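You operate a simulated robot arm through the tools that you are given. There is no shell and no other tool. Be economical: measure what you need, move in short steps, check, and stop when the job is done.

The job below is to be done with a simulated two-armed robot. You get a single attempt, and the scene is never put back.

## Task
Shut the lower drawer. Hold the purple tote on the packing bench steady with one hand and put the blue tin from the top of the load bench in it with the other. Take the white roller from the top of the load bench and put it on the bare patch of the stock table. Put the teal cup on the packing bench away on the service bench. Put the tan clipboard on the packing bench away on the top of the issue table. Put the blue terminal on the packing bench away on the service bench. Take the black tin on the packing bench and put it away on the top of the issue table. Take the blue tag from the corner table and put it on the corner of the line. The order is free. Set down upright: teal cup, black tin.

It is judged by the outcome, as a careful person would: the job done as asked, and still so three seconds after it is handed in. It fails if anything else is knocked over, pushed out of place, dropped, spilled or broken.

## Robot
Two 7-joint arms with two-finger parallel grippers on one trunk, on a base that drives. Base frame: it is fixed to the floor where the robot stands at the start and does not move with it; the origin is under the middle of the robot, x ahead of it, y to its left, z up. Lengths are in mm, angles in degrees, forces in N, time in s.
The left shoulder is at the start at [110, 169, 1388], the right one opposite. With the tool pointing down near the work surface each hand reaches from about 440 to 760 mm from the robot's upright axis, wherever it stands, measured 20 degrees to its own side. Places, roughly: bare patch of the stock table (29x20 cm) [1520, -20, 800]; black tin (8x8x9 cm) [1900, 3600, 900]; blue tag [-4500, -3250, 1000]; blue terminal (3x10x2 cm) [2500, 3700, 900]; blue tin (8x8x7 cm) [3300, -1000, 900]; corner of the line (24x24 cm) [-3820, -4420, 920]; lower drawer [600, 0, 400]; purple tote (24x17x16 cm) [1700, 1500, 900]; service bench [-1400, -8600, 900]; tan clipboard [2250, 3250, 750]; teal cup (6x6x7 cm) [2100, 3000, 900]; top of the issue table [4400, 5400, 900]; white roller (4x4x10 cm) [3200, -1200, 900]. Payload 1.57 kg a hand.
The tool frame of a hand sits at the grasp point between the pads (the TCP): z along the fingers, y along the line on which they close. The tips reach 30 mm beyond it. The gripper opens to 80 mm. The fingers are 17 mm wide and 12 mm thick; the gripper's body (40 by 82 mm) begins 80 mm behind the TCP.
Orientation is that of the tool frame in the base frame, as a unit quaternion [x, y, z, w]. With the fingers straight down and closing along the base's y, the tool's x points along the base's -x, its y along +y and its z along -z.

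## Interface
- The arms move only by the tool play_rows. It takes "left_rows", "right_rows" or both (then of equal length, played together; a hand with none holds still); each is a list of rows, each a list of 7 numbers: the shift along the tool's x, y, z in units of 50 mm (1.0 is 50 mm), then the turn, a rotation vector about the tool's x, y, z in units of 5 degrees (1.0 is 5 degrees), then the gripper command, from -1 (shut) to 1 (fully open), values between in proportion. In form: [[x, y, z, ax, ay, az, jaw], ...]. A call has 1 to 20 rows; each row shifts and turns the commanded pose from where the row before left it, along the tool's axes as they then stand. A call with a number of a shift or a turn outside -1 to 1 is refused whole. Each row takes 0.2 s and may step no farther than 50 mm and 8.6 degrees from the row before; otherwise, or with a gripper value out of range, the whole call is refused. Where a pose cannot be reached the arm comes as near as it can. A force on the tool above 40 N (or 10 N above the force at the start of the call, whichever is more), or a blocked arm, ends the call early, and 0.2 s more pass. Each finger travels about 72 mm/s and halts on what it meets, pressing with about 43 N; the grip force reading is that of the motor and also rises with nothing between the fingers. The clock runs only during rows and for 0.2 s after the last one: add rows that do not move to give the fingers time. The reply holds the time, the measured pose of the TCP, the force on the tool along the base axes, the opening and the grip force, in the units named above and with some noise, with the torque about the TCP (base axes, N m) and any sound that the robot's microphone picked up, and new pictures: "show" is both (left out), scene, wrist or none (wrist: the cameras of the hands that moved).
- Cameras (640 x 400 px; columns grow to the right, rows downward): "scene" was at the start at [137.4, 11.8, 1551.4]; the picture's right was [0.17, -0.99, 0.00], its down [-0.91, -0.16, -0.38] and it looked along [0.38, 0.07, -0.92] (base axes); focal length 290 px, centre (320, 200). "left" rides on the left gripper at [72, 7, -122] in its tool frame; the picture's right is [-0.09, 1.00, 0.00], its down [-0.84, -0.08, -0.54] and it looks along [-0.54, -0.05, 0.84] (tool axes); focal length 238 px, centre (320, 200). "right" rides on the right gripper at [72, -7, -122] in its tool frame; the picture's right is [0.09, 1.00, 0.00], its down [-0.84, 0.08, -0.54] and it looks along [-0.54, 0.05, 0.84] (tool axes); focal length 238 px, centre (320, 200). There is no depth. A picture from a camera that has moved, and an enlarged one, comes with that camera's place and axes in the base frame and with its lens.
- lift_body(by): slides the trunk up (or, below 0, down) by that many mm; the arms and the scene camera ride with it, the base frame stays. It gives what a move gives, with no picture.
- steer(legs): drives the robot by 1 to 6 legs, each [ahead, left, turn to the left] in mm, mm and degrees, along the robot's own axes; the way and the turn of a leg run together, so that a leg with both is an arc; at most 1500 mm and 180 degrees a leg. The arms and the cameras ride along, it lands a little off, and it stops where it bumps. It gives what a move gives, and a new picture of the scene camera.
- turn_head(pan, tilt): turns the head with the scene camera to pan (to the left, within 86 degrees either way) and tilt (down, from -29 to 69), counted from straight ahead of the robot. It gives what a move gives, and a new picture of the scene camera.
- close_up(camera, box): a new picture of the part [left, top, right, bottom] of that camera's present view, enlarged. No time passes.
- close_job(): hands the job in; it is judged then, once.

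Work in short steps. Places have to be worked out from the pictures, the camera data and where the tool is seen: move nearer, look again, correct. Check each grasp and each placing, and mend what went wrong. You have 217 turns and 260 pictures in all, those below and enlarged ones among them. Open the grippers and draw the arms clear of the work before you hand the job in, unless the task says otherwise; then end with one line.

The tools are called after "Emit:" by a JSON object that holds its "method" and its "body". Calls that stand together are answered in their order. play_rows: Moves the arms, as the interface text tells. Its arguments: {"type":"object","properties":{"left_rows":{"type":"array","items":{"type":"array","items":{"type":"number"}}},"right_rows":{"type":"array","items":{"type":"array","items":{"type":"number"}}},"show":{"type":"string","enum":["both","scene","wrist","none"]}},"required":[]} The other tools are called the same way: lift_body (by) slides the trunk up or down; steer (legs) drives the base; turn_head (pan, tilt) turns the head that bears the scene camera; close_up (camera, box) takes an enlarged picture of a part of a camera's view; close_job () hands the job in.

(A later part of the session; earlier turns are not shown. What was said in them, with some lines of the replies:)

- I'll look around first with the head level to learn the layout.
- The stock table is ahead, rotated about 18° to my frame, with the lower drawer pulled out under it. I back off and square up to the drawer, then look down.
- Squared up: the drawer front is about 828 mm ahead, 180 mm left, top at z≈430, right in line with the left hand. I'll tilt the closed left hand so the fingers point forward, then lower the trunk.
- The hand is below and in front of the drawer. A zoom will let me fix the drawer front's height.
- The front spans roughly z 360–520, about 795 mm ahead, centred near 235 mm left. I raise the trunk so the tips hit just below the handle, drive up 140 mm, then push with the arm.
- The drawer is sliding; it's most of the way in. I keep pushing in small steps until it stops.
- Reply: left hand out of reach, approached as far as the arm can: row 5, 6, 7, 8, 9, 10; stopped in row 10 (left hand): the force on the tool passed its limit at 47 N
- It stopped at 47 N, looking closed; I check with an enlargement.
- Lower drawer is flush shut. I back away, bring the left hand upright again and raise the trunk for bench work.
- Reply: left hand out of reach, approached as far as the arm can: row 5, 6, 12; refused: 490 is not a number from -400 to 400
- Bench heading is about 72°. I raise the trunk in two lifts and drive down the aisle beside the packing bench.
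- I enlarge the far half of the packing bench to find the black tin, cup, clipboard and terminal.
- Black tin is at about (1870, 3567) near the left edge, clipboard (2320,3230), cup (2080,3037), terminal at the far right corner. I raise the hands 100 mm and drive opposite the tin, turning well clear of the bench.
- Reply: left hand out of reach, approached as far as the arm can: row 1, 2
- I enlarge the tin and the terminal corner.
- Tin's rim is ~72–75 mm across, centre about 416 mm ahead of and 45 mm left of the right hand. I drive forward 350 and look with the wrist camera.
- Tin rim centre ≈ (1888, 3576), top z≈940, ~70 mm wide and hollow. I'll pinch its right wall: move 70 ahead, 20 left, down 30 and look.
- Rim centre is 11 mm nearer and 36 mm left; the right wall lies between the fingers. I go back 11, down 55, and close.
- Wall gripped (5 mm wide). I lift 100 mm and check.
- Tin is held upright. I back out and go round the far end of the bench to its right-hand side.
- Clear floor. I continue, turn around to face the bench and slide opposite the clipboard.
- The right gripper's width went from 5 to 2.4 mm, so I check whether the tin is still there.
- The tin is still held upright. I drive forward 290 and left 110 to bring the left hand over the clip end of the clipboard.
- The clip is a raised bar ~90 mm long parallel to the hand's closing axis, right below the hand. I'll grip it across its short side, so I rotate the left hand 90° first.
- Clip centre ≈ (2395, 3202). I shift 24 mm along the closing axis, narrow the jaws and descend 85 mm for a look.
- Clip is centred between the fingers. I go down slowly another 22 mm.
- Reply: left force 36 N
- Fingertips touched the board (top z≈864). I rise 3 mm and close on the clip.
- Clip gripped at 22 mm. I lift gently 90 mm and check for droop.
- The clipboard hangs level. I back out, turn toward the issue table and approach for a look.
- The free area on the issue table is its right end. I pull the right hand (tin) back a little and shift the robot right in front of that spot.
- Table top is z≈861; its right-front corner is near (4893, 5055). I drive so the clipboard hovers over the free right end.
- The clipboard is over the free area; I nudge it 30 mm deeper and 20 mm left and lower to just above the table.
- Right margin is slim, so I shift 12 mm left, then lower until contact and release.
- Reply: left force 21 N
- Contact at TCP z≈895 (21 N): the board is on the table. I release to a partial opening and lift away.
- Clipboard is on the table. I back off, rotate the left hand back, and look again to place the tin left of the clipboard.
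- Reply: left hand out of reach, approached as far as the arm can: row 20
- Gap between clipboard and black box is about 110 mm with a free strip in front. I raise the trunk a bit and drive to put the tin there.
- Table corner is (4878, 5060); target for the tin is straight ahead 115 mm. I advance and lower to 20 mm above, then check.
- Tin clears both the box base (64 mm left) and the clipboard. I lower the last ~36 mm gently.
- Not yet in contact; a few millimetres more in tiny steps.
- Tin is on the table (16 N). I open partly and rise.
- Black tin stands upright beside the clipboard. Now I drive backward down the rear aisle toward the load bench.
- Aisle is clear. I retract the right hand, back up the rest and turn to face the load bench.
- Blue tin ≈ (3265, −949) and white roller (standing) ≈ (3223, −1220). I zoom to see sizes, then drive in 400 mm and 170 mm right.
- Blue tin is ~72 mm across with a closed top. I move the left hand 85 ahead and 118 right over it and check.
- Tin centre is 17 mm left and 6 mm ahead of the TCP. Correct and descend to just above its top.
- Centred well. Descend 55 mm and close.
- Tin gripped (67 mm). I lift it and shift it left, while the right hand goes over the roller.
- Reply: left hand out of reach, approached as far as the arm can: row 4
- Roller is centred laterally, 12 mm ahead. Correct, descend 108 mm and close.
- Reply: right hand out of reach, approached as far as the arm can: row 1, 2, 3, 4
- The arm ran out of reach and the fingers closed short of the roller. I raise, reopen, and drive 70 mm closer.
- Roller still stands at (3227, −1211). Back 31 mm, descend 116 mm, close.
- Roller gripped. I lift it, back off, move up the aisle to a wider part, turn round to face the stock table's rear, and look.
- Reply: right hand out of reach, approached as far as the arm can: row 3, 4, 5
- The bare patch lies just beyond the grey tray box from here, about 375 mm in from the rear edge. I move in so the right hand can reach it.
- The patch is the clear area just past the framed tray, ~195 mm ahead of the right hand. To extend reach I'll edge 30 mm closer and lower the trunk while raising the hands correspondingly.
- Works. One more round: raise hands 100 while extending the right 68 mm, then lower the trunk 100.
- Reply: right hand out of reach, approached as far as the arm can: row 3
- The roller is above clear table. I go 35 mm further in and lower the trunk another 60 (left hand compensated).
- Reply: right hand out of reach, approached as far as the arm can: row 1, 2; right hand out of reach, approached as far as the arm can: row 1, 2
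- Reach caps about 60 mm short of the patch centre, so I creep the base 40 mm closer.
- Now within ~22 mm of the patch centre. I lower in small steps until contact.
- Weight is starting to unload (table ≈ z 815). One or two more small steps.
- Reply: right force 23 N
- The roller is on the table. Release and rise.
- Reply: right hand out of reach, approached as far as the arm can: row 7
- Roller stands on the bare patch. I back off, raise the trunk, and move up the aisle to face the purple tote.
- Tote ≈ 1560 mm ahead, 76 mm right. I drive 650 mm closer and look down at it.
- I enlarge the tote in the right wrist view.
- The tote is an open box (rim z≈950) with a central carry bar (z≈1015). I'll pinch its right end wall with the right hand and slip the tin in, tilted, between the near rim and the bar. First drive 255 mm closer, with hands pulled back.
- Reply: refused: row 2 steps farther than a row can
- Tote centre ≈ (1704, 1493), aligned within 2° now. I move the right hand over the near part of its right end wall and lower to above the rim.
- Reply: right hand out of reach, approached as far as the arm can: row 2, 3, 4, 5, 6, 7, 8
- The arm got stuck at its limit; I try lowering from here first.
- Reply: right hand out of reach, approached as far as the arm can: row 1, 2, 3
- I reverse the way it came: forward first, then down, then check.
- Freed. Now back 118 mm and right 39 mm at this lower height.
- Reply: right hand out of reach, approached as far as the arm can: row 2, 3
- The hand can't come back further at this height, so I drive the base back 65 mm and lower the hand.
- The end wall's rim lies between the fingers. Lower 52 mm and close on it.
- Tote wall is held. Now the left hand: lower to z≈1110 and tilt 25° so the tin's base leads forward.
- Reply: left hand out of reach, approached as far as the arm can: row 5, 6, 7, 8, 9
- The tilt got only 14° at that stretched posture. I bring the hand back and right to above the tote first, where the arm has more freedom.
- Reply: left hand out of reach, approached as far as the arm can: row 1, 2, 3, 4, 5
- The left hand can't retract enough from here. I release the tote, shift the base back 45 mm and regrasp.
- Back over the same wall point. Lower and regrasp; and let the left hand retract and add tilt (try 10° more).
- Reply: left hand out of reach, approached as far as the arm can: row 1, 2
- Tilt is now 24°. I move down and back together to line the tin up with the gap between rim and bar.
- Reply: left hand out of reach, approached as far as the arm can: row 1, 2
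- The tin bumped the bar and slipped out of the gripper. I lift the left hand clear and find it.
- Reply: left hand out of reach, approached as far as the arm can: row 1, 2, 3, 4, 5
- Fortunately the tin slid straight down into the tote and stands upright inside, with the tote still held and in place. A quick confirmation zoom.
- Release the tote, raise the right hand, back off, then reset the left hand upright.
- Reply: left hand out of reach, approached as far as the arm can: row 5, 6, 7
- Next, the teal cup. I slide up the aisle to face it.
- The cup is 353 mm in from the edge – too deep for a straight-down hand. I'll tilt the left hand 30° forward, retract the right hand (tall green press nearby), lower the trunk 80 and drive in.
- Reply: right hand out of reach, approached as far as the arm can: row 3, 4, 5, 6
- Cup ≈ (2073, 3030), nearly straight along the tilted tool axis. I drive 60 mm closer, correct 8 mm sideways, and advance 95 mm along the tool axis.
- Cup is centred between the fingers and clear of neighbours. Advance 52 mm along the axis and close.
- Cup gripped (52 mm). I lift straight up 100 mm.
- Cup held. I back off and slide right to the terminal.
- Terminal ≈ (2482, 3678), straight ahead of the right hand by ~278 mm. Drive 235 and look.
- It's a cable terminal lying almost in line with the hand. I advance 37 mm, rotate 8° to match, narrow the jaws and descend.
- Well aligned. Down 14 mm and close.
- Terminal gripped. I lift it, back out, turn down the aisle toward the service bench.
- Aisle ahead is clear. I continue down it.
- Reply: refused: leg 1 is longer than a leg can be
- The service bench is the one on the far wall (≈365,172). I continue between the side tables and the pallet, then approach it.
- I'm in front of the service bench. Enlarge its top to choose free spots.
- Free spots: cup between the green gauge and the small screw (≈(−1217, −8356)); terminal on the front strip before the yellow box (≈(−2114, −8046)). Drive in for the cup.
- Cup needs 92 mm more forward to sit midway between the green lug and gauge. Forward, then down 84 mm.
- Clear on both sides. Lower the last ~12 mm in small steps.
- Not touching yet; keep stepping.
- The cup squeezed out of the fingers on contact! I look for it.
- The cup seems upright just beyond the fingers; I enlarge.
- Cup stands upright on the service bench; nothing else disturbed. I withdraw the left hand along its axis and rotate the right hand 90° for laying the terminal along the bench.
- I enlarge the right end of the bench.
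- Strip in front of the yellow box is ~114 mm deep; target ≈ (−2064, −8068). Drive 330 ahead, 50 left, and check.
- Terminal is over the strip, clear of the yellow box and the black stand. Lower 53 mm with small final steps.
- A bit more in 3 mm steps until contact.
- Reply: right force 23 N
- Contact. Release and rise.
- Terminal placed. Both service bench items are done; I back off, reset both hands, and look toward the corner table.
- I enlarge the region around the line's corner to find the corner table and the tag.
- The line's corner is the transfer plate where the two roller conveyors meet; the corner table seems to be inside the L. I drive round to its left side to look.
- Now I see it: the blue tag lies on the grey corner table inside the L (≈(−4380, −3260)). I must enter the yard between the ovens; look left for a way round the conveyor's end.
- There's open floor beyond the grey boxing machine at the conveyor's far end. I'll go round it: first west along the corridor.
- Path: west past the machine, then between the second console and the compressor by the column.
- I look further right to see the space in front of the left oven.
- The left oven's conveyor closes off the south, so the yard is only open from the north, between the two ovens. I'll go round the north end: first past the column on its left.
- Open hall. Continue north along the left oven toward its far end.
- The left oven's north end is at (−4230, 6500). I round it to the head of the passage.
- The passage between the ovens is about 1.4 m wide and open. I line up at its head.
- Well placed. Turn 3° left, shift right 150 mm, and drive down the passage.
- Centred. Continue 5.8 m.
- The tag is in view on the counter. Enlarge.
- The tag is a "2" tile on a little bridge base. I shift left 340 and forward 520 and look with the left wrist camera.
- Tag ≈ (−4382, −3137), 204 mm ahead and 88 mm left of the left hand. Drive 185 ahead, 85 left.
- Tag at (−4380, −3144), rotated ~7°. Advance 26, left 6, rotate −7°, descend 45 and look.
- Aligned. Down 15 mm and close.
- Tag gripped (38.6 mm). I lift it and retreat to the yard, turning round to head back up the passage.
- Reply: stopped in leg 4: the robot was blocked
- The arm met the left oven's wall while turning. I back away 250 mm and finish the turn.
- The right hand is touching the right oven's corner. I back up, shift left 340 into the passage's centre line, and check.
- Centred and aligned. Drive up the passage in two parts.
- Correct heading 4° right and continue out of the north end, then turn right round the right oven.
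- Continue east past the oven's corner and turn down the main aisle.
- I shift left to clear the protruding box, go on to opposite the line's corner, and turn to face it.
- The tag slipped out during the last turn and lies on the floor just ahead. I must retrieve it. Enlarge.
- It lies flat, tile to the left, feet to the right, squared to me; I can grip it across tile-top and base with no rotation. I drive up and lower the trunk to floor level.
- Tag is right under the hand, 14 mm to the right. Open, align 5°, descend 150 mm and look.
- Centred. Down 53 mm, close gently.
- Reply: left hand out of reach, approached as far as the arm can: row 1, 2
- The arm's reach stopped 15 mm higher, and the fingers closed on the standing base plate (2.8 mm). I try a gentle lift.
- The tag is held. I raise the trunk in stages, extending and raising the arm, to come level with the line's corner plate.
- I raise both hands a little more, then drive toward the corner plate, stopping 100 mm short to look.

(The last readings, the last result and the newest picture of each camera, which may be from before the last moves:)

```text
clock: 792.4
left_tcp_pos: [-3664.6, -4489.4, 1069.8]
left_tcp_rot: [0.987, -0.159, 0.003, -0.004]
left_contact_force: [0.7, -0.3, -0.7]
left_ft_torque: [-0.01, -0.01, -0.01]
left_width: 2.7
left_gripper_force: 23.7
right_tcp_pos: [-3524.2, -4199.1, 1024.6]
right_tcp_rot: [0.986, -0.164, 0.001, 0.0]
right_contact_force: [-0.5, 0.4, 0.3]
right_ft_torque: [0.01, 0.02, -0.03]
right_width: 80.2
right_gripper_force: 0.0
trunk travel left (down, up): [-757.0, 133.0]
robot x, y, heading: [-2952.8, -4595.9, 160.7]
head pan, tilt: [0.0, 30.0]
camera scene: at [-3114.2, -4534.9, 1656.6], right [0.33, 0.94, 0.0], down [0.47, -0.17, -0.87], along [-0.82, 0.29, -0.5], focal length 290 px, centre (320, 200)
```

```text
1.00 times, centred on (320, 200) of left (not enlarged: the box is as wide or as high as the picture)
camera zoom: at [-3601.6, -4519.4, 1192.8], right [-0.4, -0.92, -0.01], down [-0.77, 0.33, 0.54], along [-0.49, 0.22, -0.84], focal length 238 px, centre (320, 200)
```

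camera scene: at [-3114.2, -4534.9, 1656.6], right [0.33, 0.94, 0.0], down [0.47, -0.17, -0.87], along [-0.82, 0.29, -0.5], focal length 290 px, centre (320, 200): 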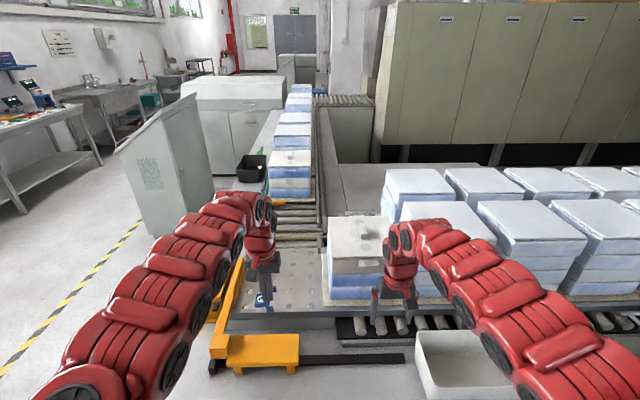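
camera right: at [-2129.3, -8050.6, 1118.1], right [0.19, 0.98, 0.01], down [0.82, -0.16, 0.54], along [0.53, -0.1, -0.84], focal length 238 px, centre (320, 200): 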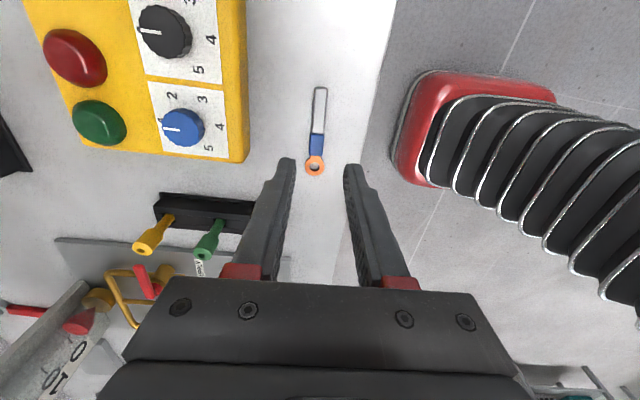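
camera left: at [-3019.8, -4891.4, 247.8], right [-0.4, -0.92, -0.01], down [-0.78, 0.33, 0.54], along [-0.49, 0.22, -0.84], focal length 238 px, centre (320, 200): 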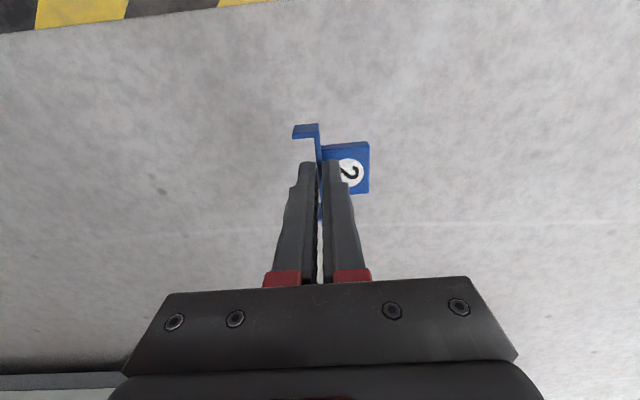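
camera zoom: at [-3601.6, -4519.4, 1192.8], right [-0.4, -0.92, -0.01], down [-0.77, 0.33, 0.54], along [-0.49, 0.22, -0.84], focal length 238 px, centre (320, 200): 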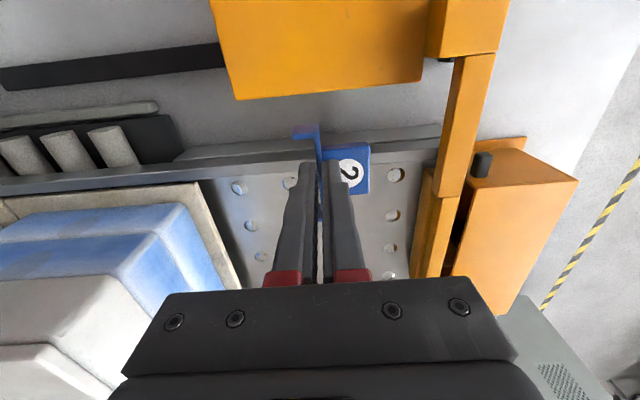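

Right hand is close to the box stack, so before going further I retract it; the tag needs ~120 mm more to be over the perforated plate.

Emit:
{"method": "play_rows", "body": {"right_rows": [[0.5, 0, 0, 0, 0, 0, 1], [0.5, 0, 0, 0, 0, 0, 1], [0.5, 0, 0, 0, 0, 0, 1], [0.4, 0, 0, 0, 0, 0, 1]], "show": "wrist"}}

```text
clock: 793.4
left_tcp_pos: [-3664.9, -4490.0, 1070.3]
left_tcp_rot: [0.987, -0.16, 0.003, -0.004]
left_contact_force: [0.1, -0.9, -0.2]
left_ft_torque: [-0.01, 0.0, 0.0]
left_width: 2.7
left_gripper_force: 24.1
right_tcp_pos: [-3501.1, -4206.3, 1025.4]
right_tcp_rot: [0.986, -0.164, 0.001, 0.0]
right_contact_force: [0.5, -0.1, -0.3]
right_ft_torque: [-0.02, 0.02, -0.06]
right_width: 80.2
right_gripper_force: 0.1
right hand out of reach, approached as far as the arm can: row 2, 3, 4
trunk travel left (down, up): [-757.0, 133.0]
robot x, y, heading: [-2953.4, -4593.2, 160.8]
head pan, tilt: [0.0, 30.0]
camera right: at [-3431.7, -4222.0, 1148.3], right [-0.24, -0.97, 0.0], down [-0.82, 0.2, 0.54], along [-0.53, 0.13, -0.84], focal length 238 px, centre (320, 200)
```

right: 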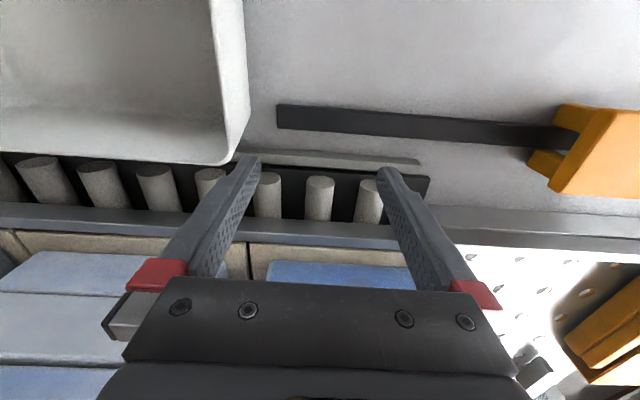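

The right hand still has ~140 mm to the boxes, enough. I creep 85 mm forward.

Emit:
{"method": "steer", "body": {"legs": [[85, 0, 0]]}}

Emit:
{"method": "play_rows", "body": {"left_rows": [[-0.4, 0, 0.2, 0, 0, 0, -1], [-0.4, 0, 0.4, 0, 0, 0, -1]], "show": "wrist"}}

```text
clock: 794.4
left_tcp_pos: [-3743.8, -4460.0, 1071.0]
left_tcp_rot: [0.987, -0.161, 0.003, -0.004]
left_contact_force: [0.3, -0.9, 0.5]
left_ft_torque: [0.01, 0.0, -0.03]
left_width: 3.0
left_gripper_force: 24.0
right_tcp_pos: [-3578.7, -4175.6, 1024.1]
right_tcp_rot: [0.986, -0.165, 0.001, 0.0]
right_contact_force: [0.2, -0.6, 1.1]
right_ft_torque: [0.02, 0.02, -0.06]
right_width: 79.9
right_gripper_force: 0.2
trunk travel left (down, up): [-757.0, 133.0]
robot x, y, heading: [-3035.7, -4561.7, 160.3]
head pan, tilt: [0.0, 30.0]
camera scene: at [-3193.5, -4506.4, 1656.7], right [0.33, 0.94, 0.0], down [0.47, -0.17, -0.87], along [-0.82, 0.29, -0.5], focal length 290 px, centre (320, 200)
```

scene: 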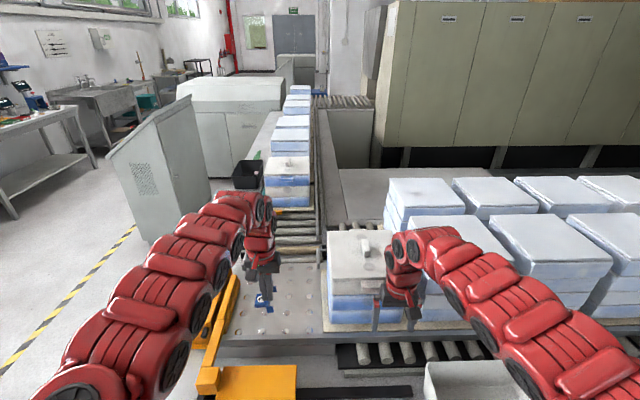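

```text
clock: 795.0
left_tcp_pos: [-3763.6, -4454.2, 1062.1]
left_tcp_rot: [0.987, -0.162, 0.003, -0.005]
left_contact_force: [-0.9, -0.4, 0.2]
left_ft_torque: [-0.02, -0.04, 0.04]
left_width: 2.9
left_gripper_force: 23.9
left hand out of reach, approached as far as the arm can: row 2
right_tcp_pos: [-3580.4, -4176.3, 1025.0]
right_tcp_rot: [0.986, -0.165, 0.002, 0.0]
right_contact_force: [0.4, 1.3, -0.1]
right_ft_torque: [0.0, -0.05, 0.03]
right_width: 79.7
right_gripper_force: 0.1
trunk travel left (down, up): [-757.0, 133.0]
robot x, y, heading: [-3033.4, -4565.2, 160.7]
head pan, tilt: [0.0, 30.0]
camera left: at [-3700.4, -4483.7, 1183.1], right [-0.4, -0.92, -0.01], down [-0.77, 0.34, 0.54], along [-0.49, 0.22, -0.84], focal length 238 px, centre (320, 200)
```

left: 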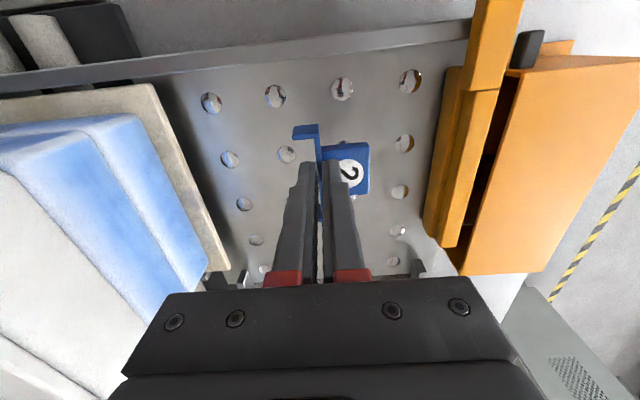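

The tag is over the perforated plate. To keep reach while descending I lower the trunk, first raising the right hand to compensate.

Emit:
{"method": "play_rows", "body": {"right_rows": [[-0.1, 0, -0.5, 0, 0, 0, 1], [-0.1, 0, -0.5, 0, 0, 0, 1], [-0.1, 0, -0.5, 0, 0, 0, 1]], "show": "none"}}

Emit:
{"method": "lift_body", "body": {"by": -70}}

Emit:
{"method": "close_up", "body": {"camera": "left", "box": [0, 0, 640, 400]}}

```text
clock: 795.8
left_tcp_pos: [-3765.0, -4453.8, 1062.0]
left_tcp_rot: [0.987, -0.16, 0.003, -0.004]
left_contact_force: [-0.2, -0.9, -0.5]
left_ft_torque: [-0.01, 0.0, 0.04]
left_width: 2.8
left_gripper_force: 24.4
right_tcp_pos: [-3593.3, -4169.8, 1099.1]
right_tcp_rot: [0.986, -0.166, 0.001, 0.0]
right_contact_force: [-0.1, -0.2, 0.2]
right_ft_torque: [0.01, 0.0, -0.02]
right_width: 79.9
right_gripper_force: 0.0
trunk travel left (down, up): [-757.0, 133.0]
robot x, y, heading: [-3035.8, -4566.4, 160.3]
head pan, tilt: [0.0, 30.0]
```

```text
clock: 796.6
left_tcp_pos: [-3763.1, -4454.9, 1004.4]
left_tcp_rot: [0.987, -0.161, 0.002, -0.004]
left_contact_force: [-0.7, 0.0, -0.6]
left_ft_torque: [0.0, -0.02, -0.01]
left_width: 2.6
left_gripper_force: 24.2
right_tcp_pos: [-3595.1, -4169.9, 1048.0]
right_tcp_rot: [0.986, -0.167, -0.007, -0.002]
right_contact_force: [2.8, -2.2, 9.6]
right_ft_torque: [0.12, 0.61, 0.15]
right_width: 80.1
right_gripper_force: 0.0
trunk travel left (down, up): [-700.0, 190.0]
robot x, y, heading: [-3032.0, -4567.7, 160.7]
head pan, tilt: [0.0, 30.0]
stopped: the force on the tool passed its limit at 52 N (the readings are from after the stop); the commanded pose is now the measured one
```

```text
1.00 times, centred on (320, 200) of left (not enlarged: the box is as wide or as high as the picture)
camera zoom: at [-3698.7, -4483.8, 1126.5], right [-0.4, -0.92, -0.01], down [-0.77, 0.34, 0.54], along [-0.49, 0.22, -0.84], focal length 238 px, centre (320, 200)
```

zoom: 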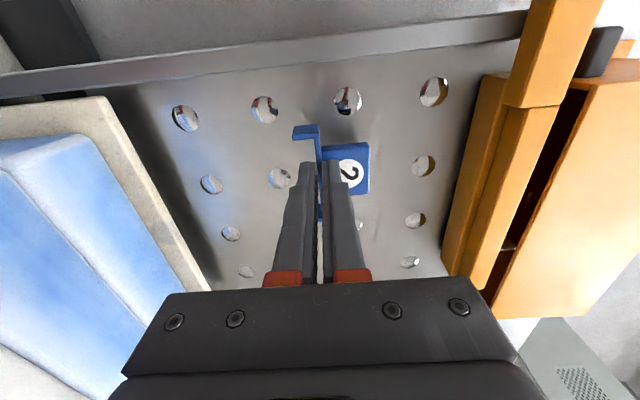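

The right fingers pressed on something (a box). I raise the right hand at once and look.

Emit:
{"method": "play_rows", "body": {"right_rows": [[0, 0, -0.6, 0, 0, 0, 1], [0, 0, -0.3, 0, 0, 0, 1]], "show": "wrist"}}

```text
clock: 797.2
left_tcp_pos: [-3764.5, -4453.6, 1002.8]
left_tcp_rot: [0.987, -0.161, 0.005, -0.004]
left_contact_force: [0.1, 0.4, -0.5]
left_ft_torque: [-0.03, -0.02, 0.03]
left_width: 2.8
left_gripper_force: 24.0
right_tcp_pos: [-3598.0, -4169.4, 1090.9]
right_tcp_rot: [0.986, -0.165, -0.005, -0.001]
right_contact_force: [0.0, -0.2, 0.7]
right_ft_torque: [0.01, 0.0, 0.0]
right_width: 80.2
right_gripper_force: 0.1
trunk travel left (down, up): [-700.0, 190.0]
robot x, y, heading: [-3034.8, -4562.3, 160.3]
head pan, tilt: [0.0, 30.0]
camera right: at [-3526.6, -4186.3, 1213.5], right [-0.24, -0.97, 0.0], down [-0.81, 0.2, 0.55], along [-0.53, 0.13, -0.83], focal length 238 px, centre (320, 200)
```

right: 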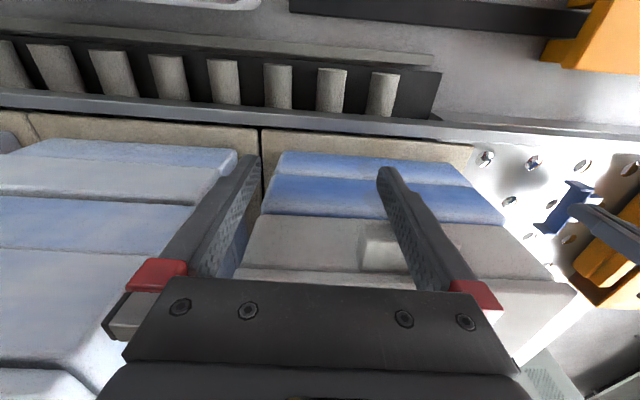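

Boxes look undisturbed. Now lower the left hand by arm the remaining ~30 mm.

Emit:
{"method": "play_rows", "body": {"left_rows": [[0, 0, 0.3, 0, 0, 0, -1], [0, 0, 0.2, 0, 0, 0, -1], [0, 0, 0.06, 0, 0, 0, -1]], "show": "wrist"}}

```text
clock: 798.0
left_tcp_pos: [-3763.6, -4452.6, 978.6]
left_tcp_rot: [0.987, -0.161, 0.002, -0.003]
left_contact_force: [-1.3, 0.2, 18.6]
left_ft_torque: [0.02, 0.09, 0.01]
left_width: 3.0
left_gripper_force: 24.6
right_tcp_pos: [-3595.3, -4170.5, 1091.4]
right_tcp_rot: [0.986, -0.166, -0.006, -0.001]
right_contact_force: [0.5, 0.6, 0.3]
right_ft_torque: [-0.02, 0.0, 0.02]
right_width: 80.1
right_gripper_force: 0.1
trunk travel left (down, up): [-700.0, 190.0]
robot x, y, heading: [-3032.6, -4563.8, 160.4]
head pan, tilt: [0.0, 30.0]
camera left: at [-3698.7, -4482.9, 1100.4], right [-0.4, -0.92, -0.01], down [-0.77, 0.33, 0.54], along [-0.49, 0.22, -0.84], focal length 238 px, centre (320, 200)
```

left: 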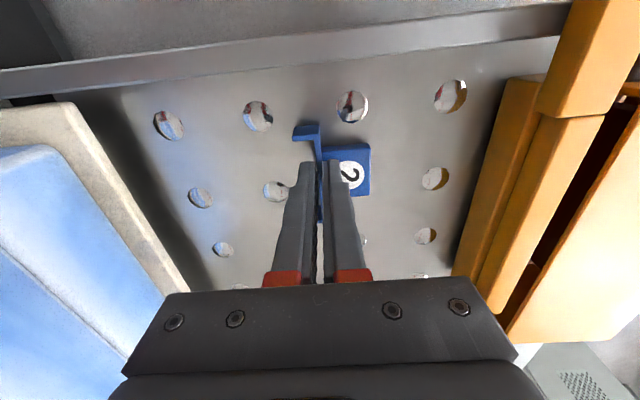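

Contact at plate height. Release and rise.

Emit:
{"method": "play_rows", "body": {"left_rows": [[0, 0, 0, 0, 0, 0, -0.8], [0, 0, 0, 0, 0, 0, -0.5], [0, 0, -0.2, 0, 0, 0, -0.5], [0, 0, -0.6, 0, 0, 0, -0.5], [0, 0, -0.8, 0, 0, 0, -0.5]], "show": "wrist"}}

```text
clock: 799.2
left_tcp_pos: [-3763.2, -4453.2, 1054.6]
left_tcp_rot: [0.987, -0.16, 0.004, -0.003]
left_contact_force: [0.5, -0.3, -0.2]
left_ft_torque: [-0.02, -0.02, 0.01]
left_width: 20.0
left_gripper_force: 0.1
right_tcp_pos: [-3596.9, -4170.0, 1090.5]
right_tcp_rot: [0.986, -0.165, -0.005, -0.001]
right_contact_force: [-0.1, -0.1, 0.1]
right_ft_torque: [0.0, 0.04, 0.02]
right_width: 79.9
right_gripper_force: 0.1
trunk travel left (down, up): [-700.0, 190.0]
robot x, y, heading: [-3035.5, -4569.3, 160.3]
head pan, tilt: [0.0, 30.0]
camera left: at [-3699.4, -4483.8, 1176.9], right [-0.4, -0.92, -0.01], down [-0.77, 0.34, 0.54], along [-0.49, 0.22, -0.84], focal length 238 px, centre (320, 200)
```

left: 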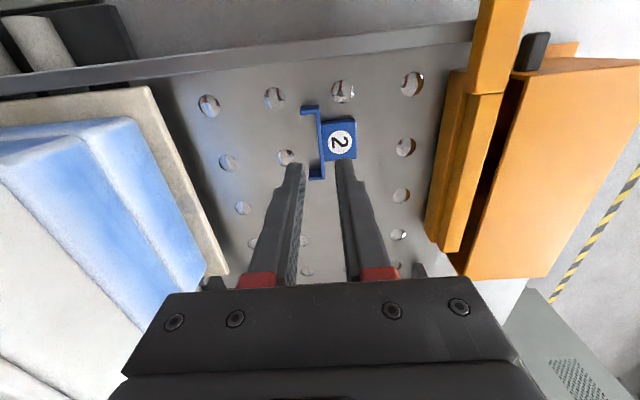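

The tag lies on the corner plate. I back away, keeping hands clear, and verify.

Emit:
{"method": "steer", "body": {"legs": [[-500, 0, 0]]}}

Emit:
{"method": "close_up", "body": {"camera": "scene", "box": [240, 120, 480, 270]}}

```text
clock: 802.2
left_tcp_pos: [-3296.7, -4618.7, 1054.2]
left_tcp_rot: [0.987, -0.161, 0.003, -0.003]
left_contact_force: [-0.6, 0.7, 0.8]
left_ft_torque: [0.02, 0.01, 0.04]
left_width: 20.1
left_gripper_force: 0.1
right_tcp_pos: [-3128.5, -4335.2, 1090.7]
right_tcp_rot: [0.986, -0.165, -0.004, -0.001]
right_contact_force: [-0.9, -0.2, -0.2]
right_ft_torque: [-0.01, 0.0, -0.01]
right_width: 80.1
right_gripper_force: 0.0
trunk travel left (down, up): [-700.0, 190.0]
robot x, y, heading: [-2567.5, -4728.5, 160.5]
head pan, tilt: [0.0, 30.0]
camera scene: at [-2726.7, -4672.1, 1599.6], right [0.33, 0.94, 0.0], down [0.47, -0.17, -0.87], along [-0.82, 0.29, -0.5], focal length 290 px, centre (320, 200)
```

scene: 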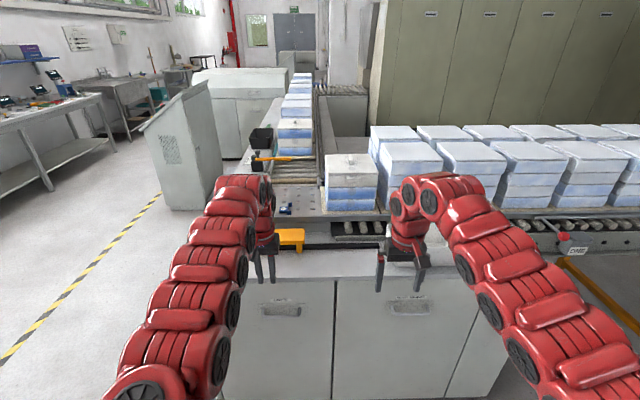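

```text
2.67 times, centred on (360, 195) of scene
camera zoom: at [-2726.7, -4672.1, 1599.6], right [0.33, 0.94, 0.0], down [0.47, -0.17, -0.87], along [-0.82, 0.29, -0.5], focal length 772 px, centre (213, 213)
```

zoom: 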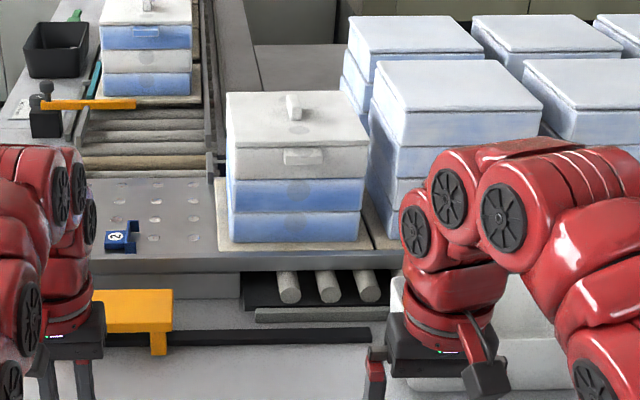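

Tag is fully on the corner plate and the boxes are in order. I open both grippers and hand in.

Emit:
{"method": "play_rows", "body": {"left_rows": [[0, 0, 0, 0, 0, 0, 1], [0, 0, 0, 0, 0, 0, 1], [0, 0, 0, 0, 0, 0, 1]], "show": "none"}}

Emit:
{"method": "close_job", "body": {}}

```text
clock: 803.0
left_tcp_pos: [-3296.5, -4620.3, 1054.0]
left_tcp_rot: [0.987, -0.16, 0.005, -0.004]
left_contact_force: [0.8, 0.2, 0.9]
left_ft_torque: [0.0, 0.05, 0.0]
left_width: 80.2
left_gripper_force: 0.0
right_tcp_pos: [-3130.1, -4335.9, 1089.7]
right_tcp_rot: [0.986, -0.166, -0.005, -0.001]
right_contact_force: [0.2, -1.3, -0.9]
right_ft_torque: [-0.02, 0.02, 0.0]
right_width: 80.2
right_gripper_force: 0.1
trunk travel left (down, up): [-700.0, 190.0]
robot x, y, heading: [-2565.5, -4732.8, 160.3]
head pan, tilt: [0.0, 30.0]
```

```text
The job is handed in.
```

All eight parts of the job are in place and it is handed in, with mishaps along the way: the tag fell to the floor once and now lies flat on the corner of the line, the tin and cup each slipped from the gripper but ended where they belong, and a hand or arm touched both ovens and pressed briefly on a box on the line, with no visible displacement.
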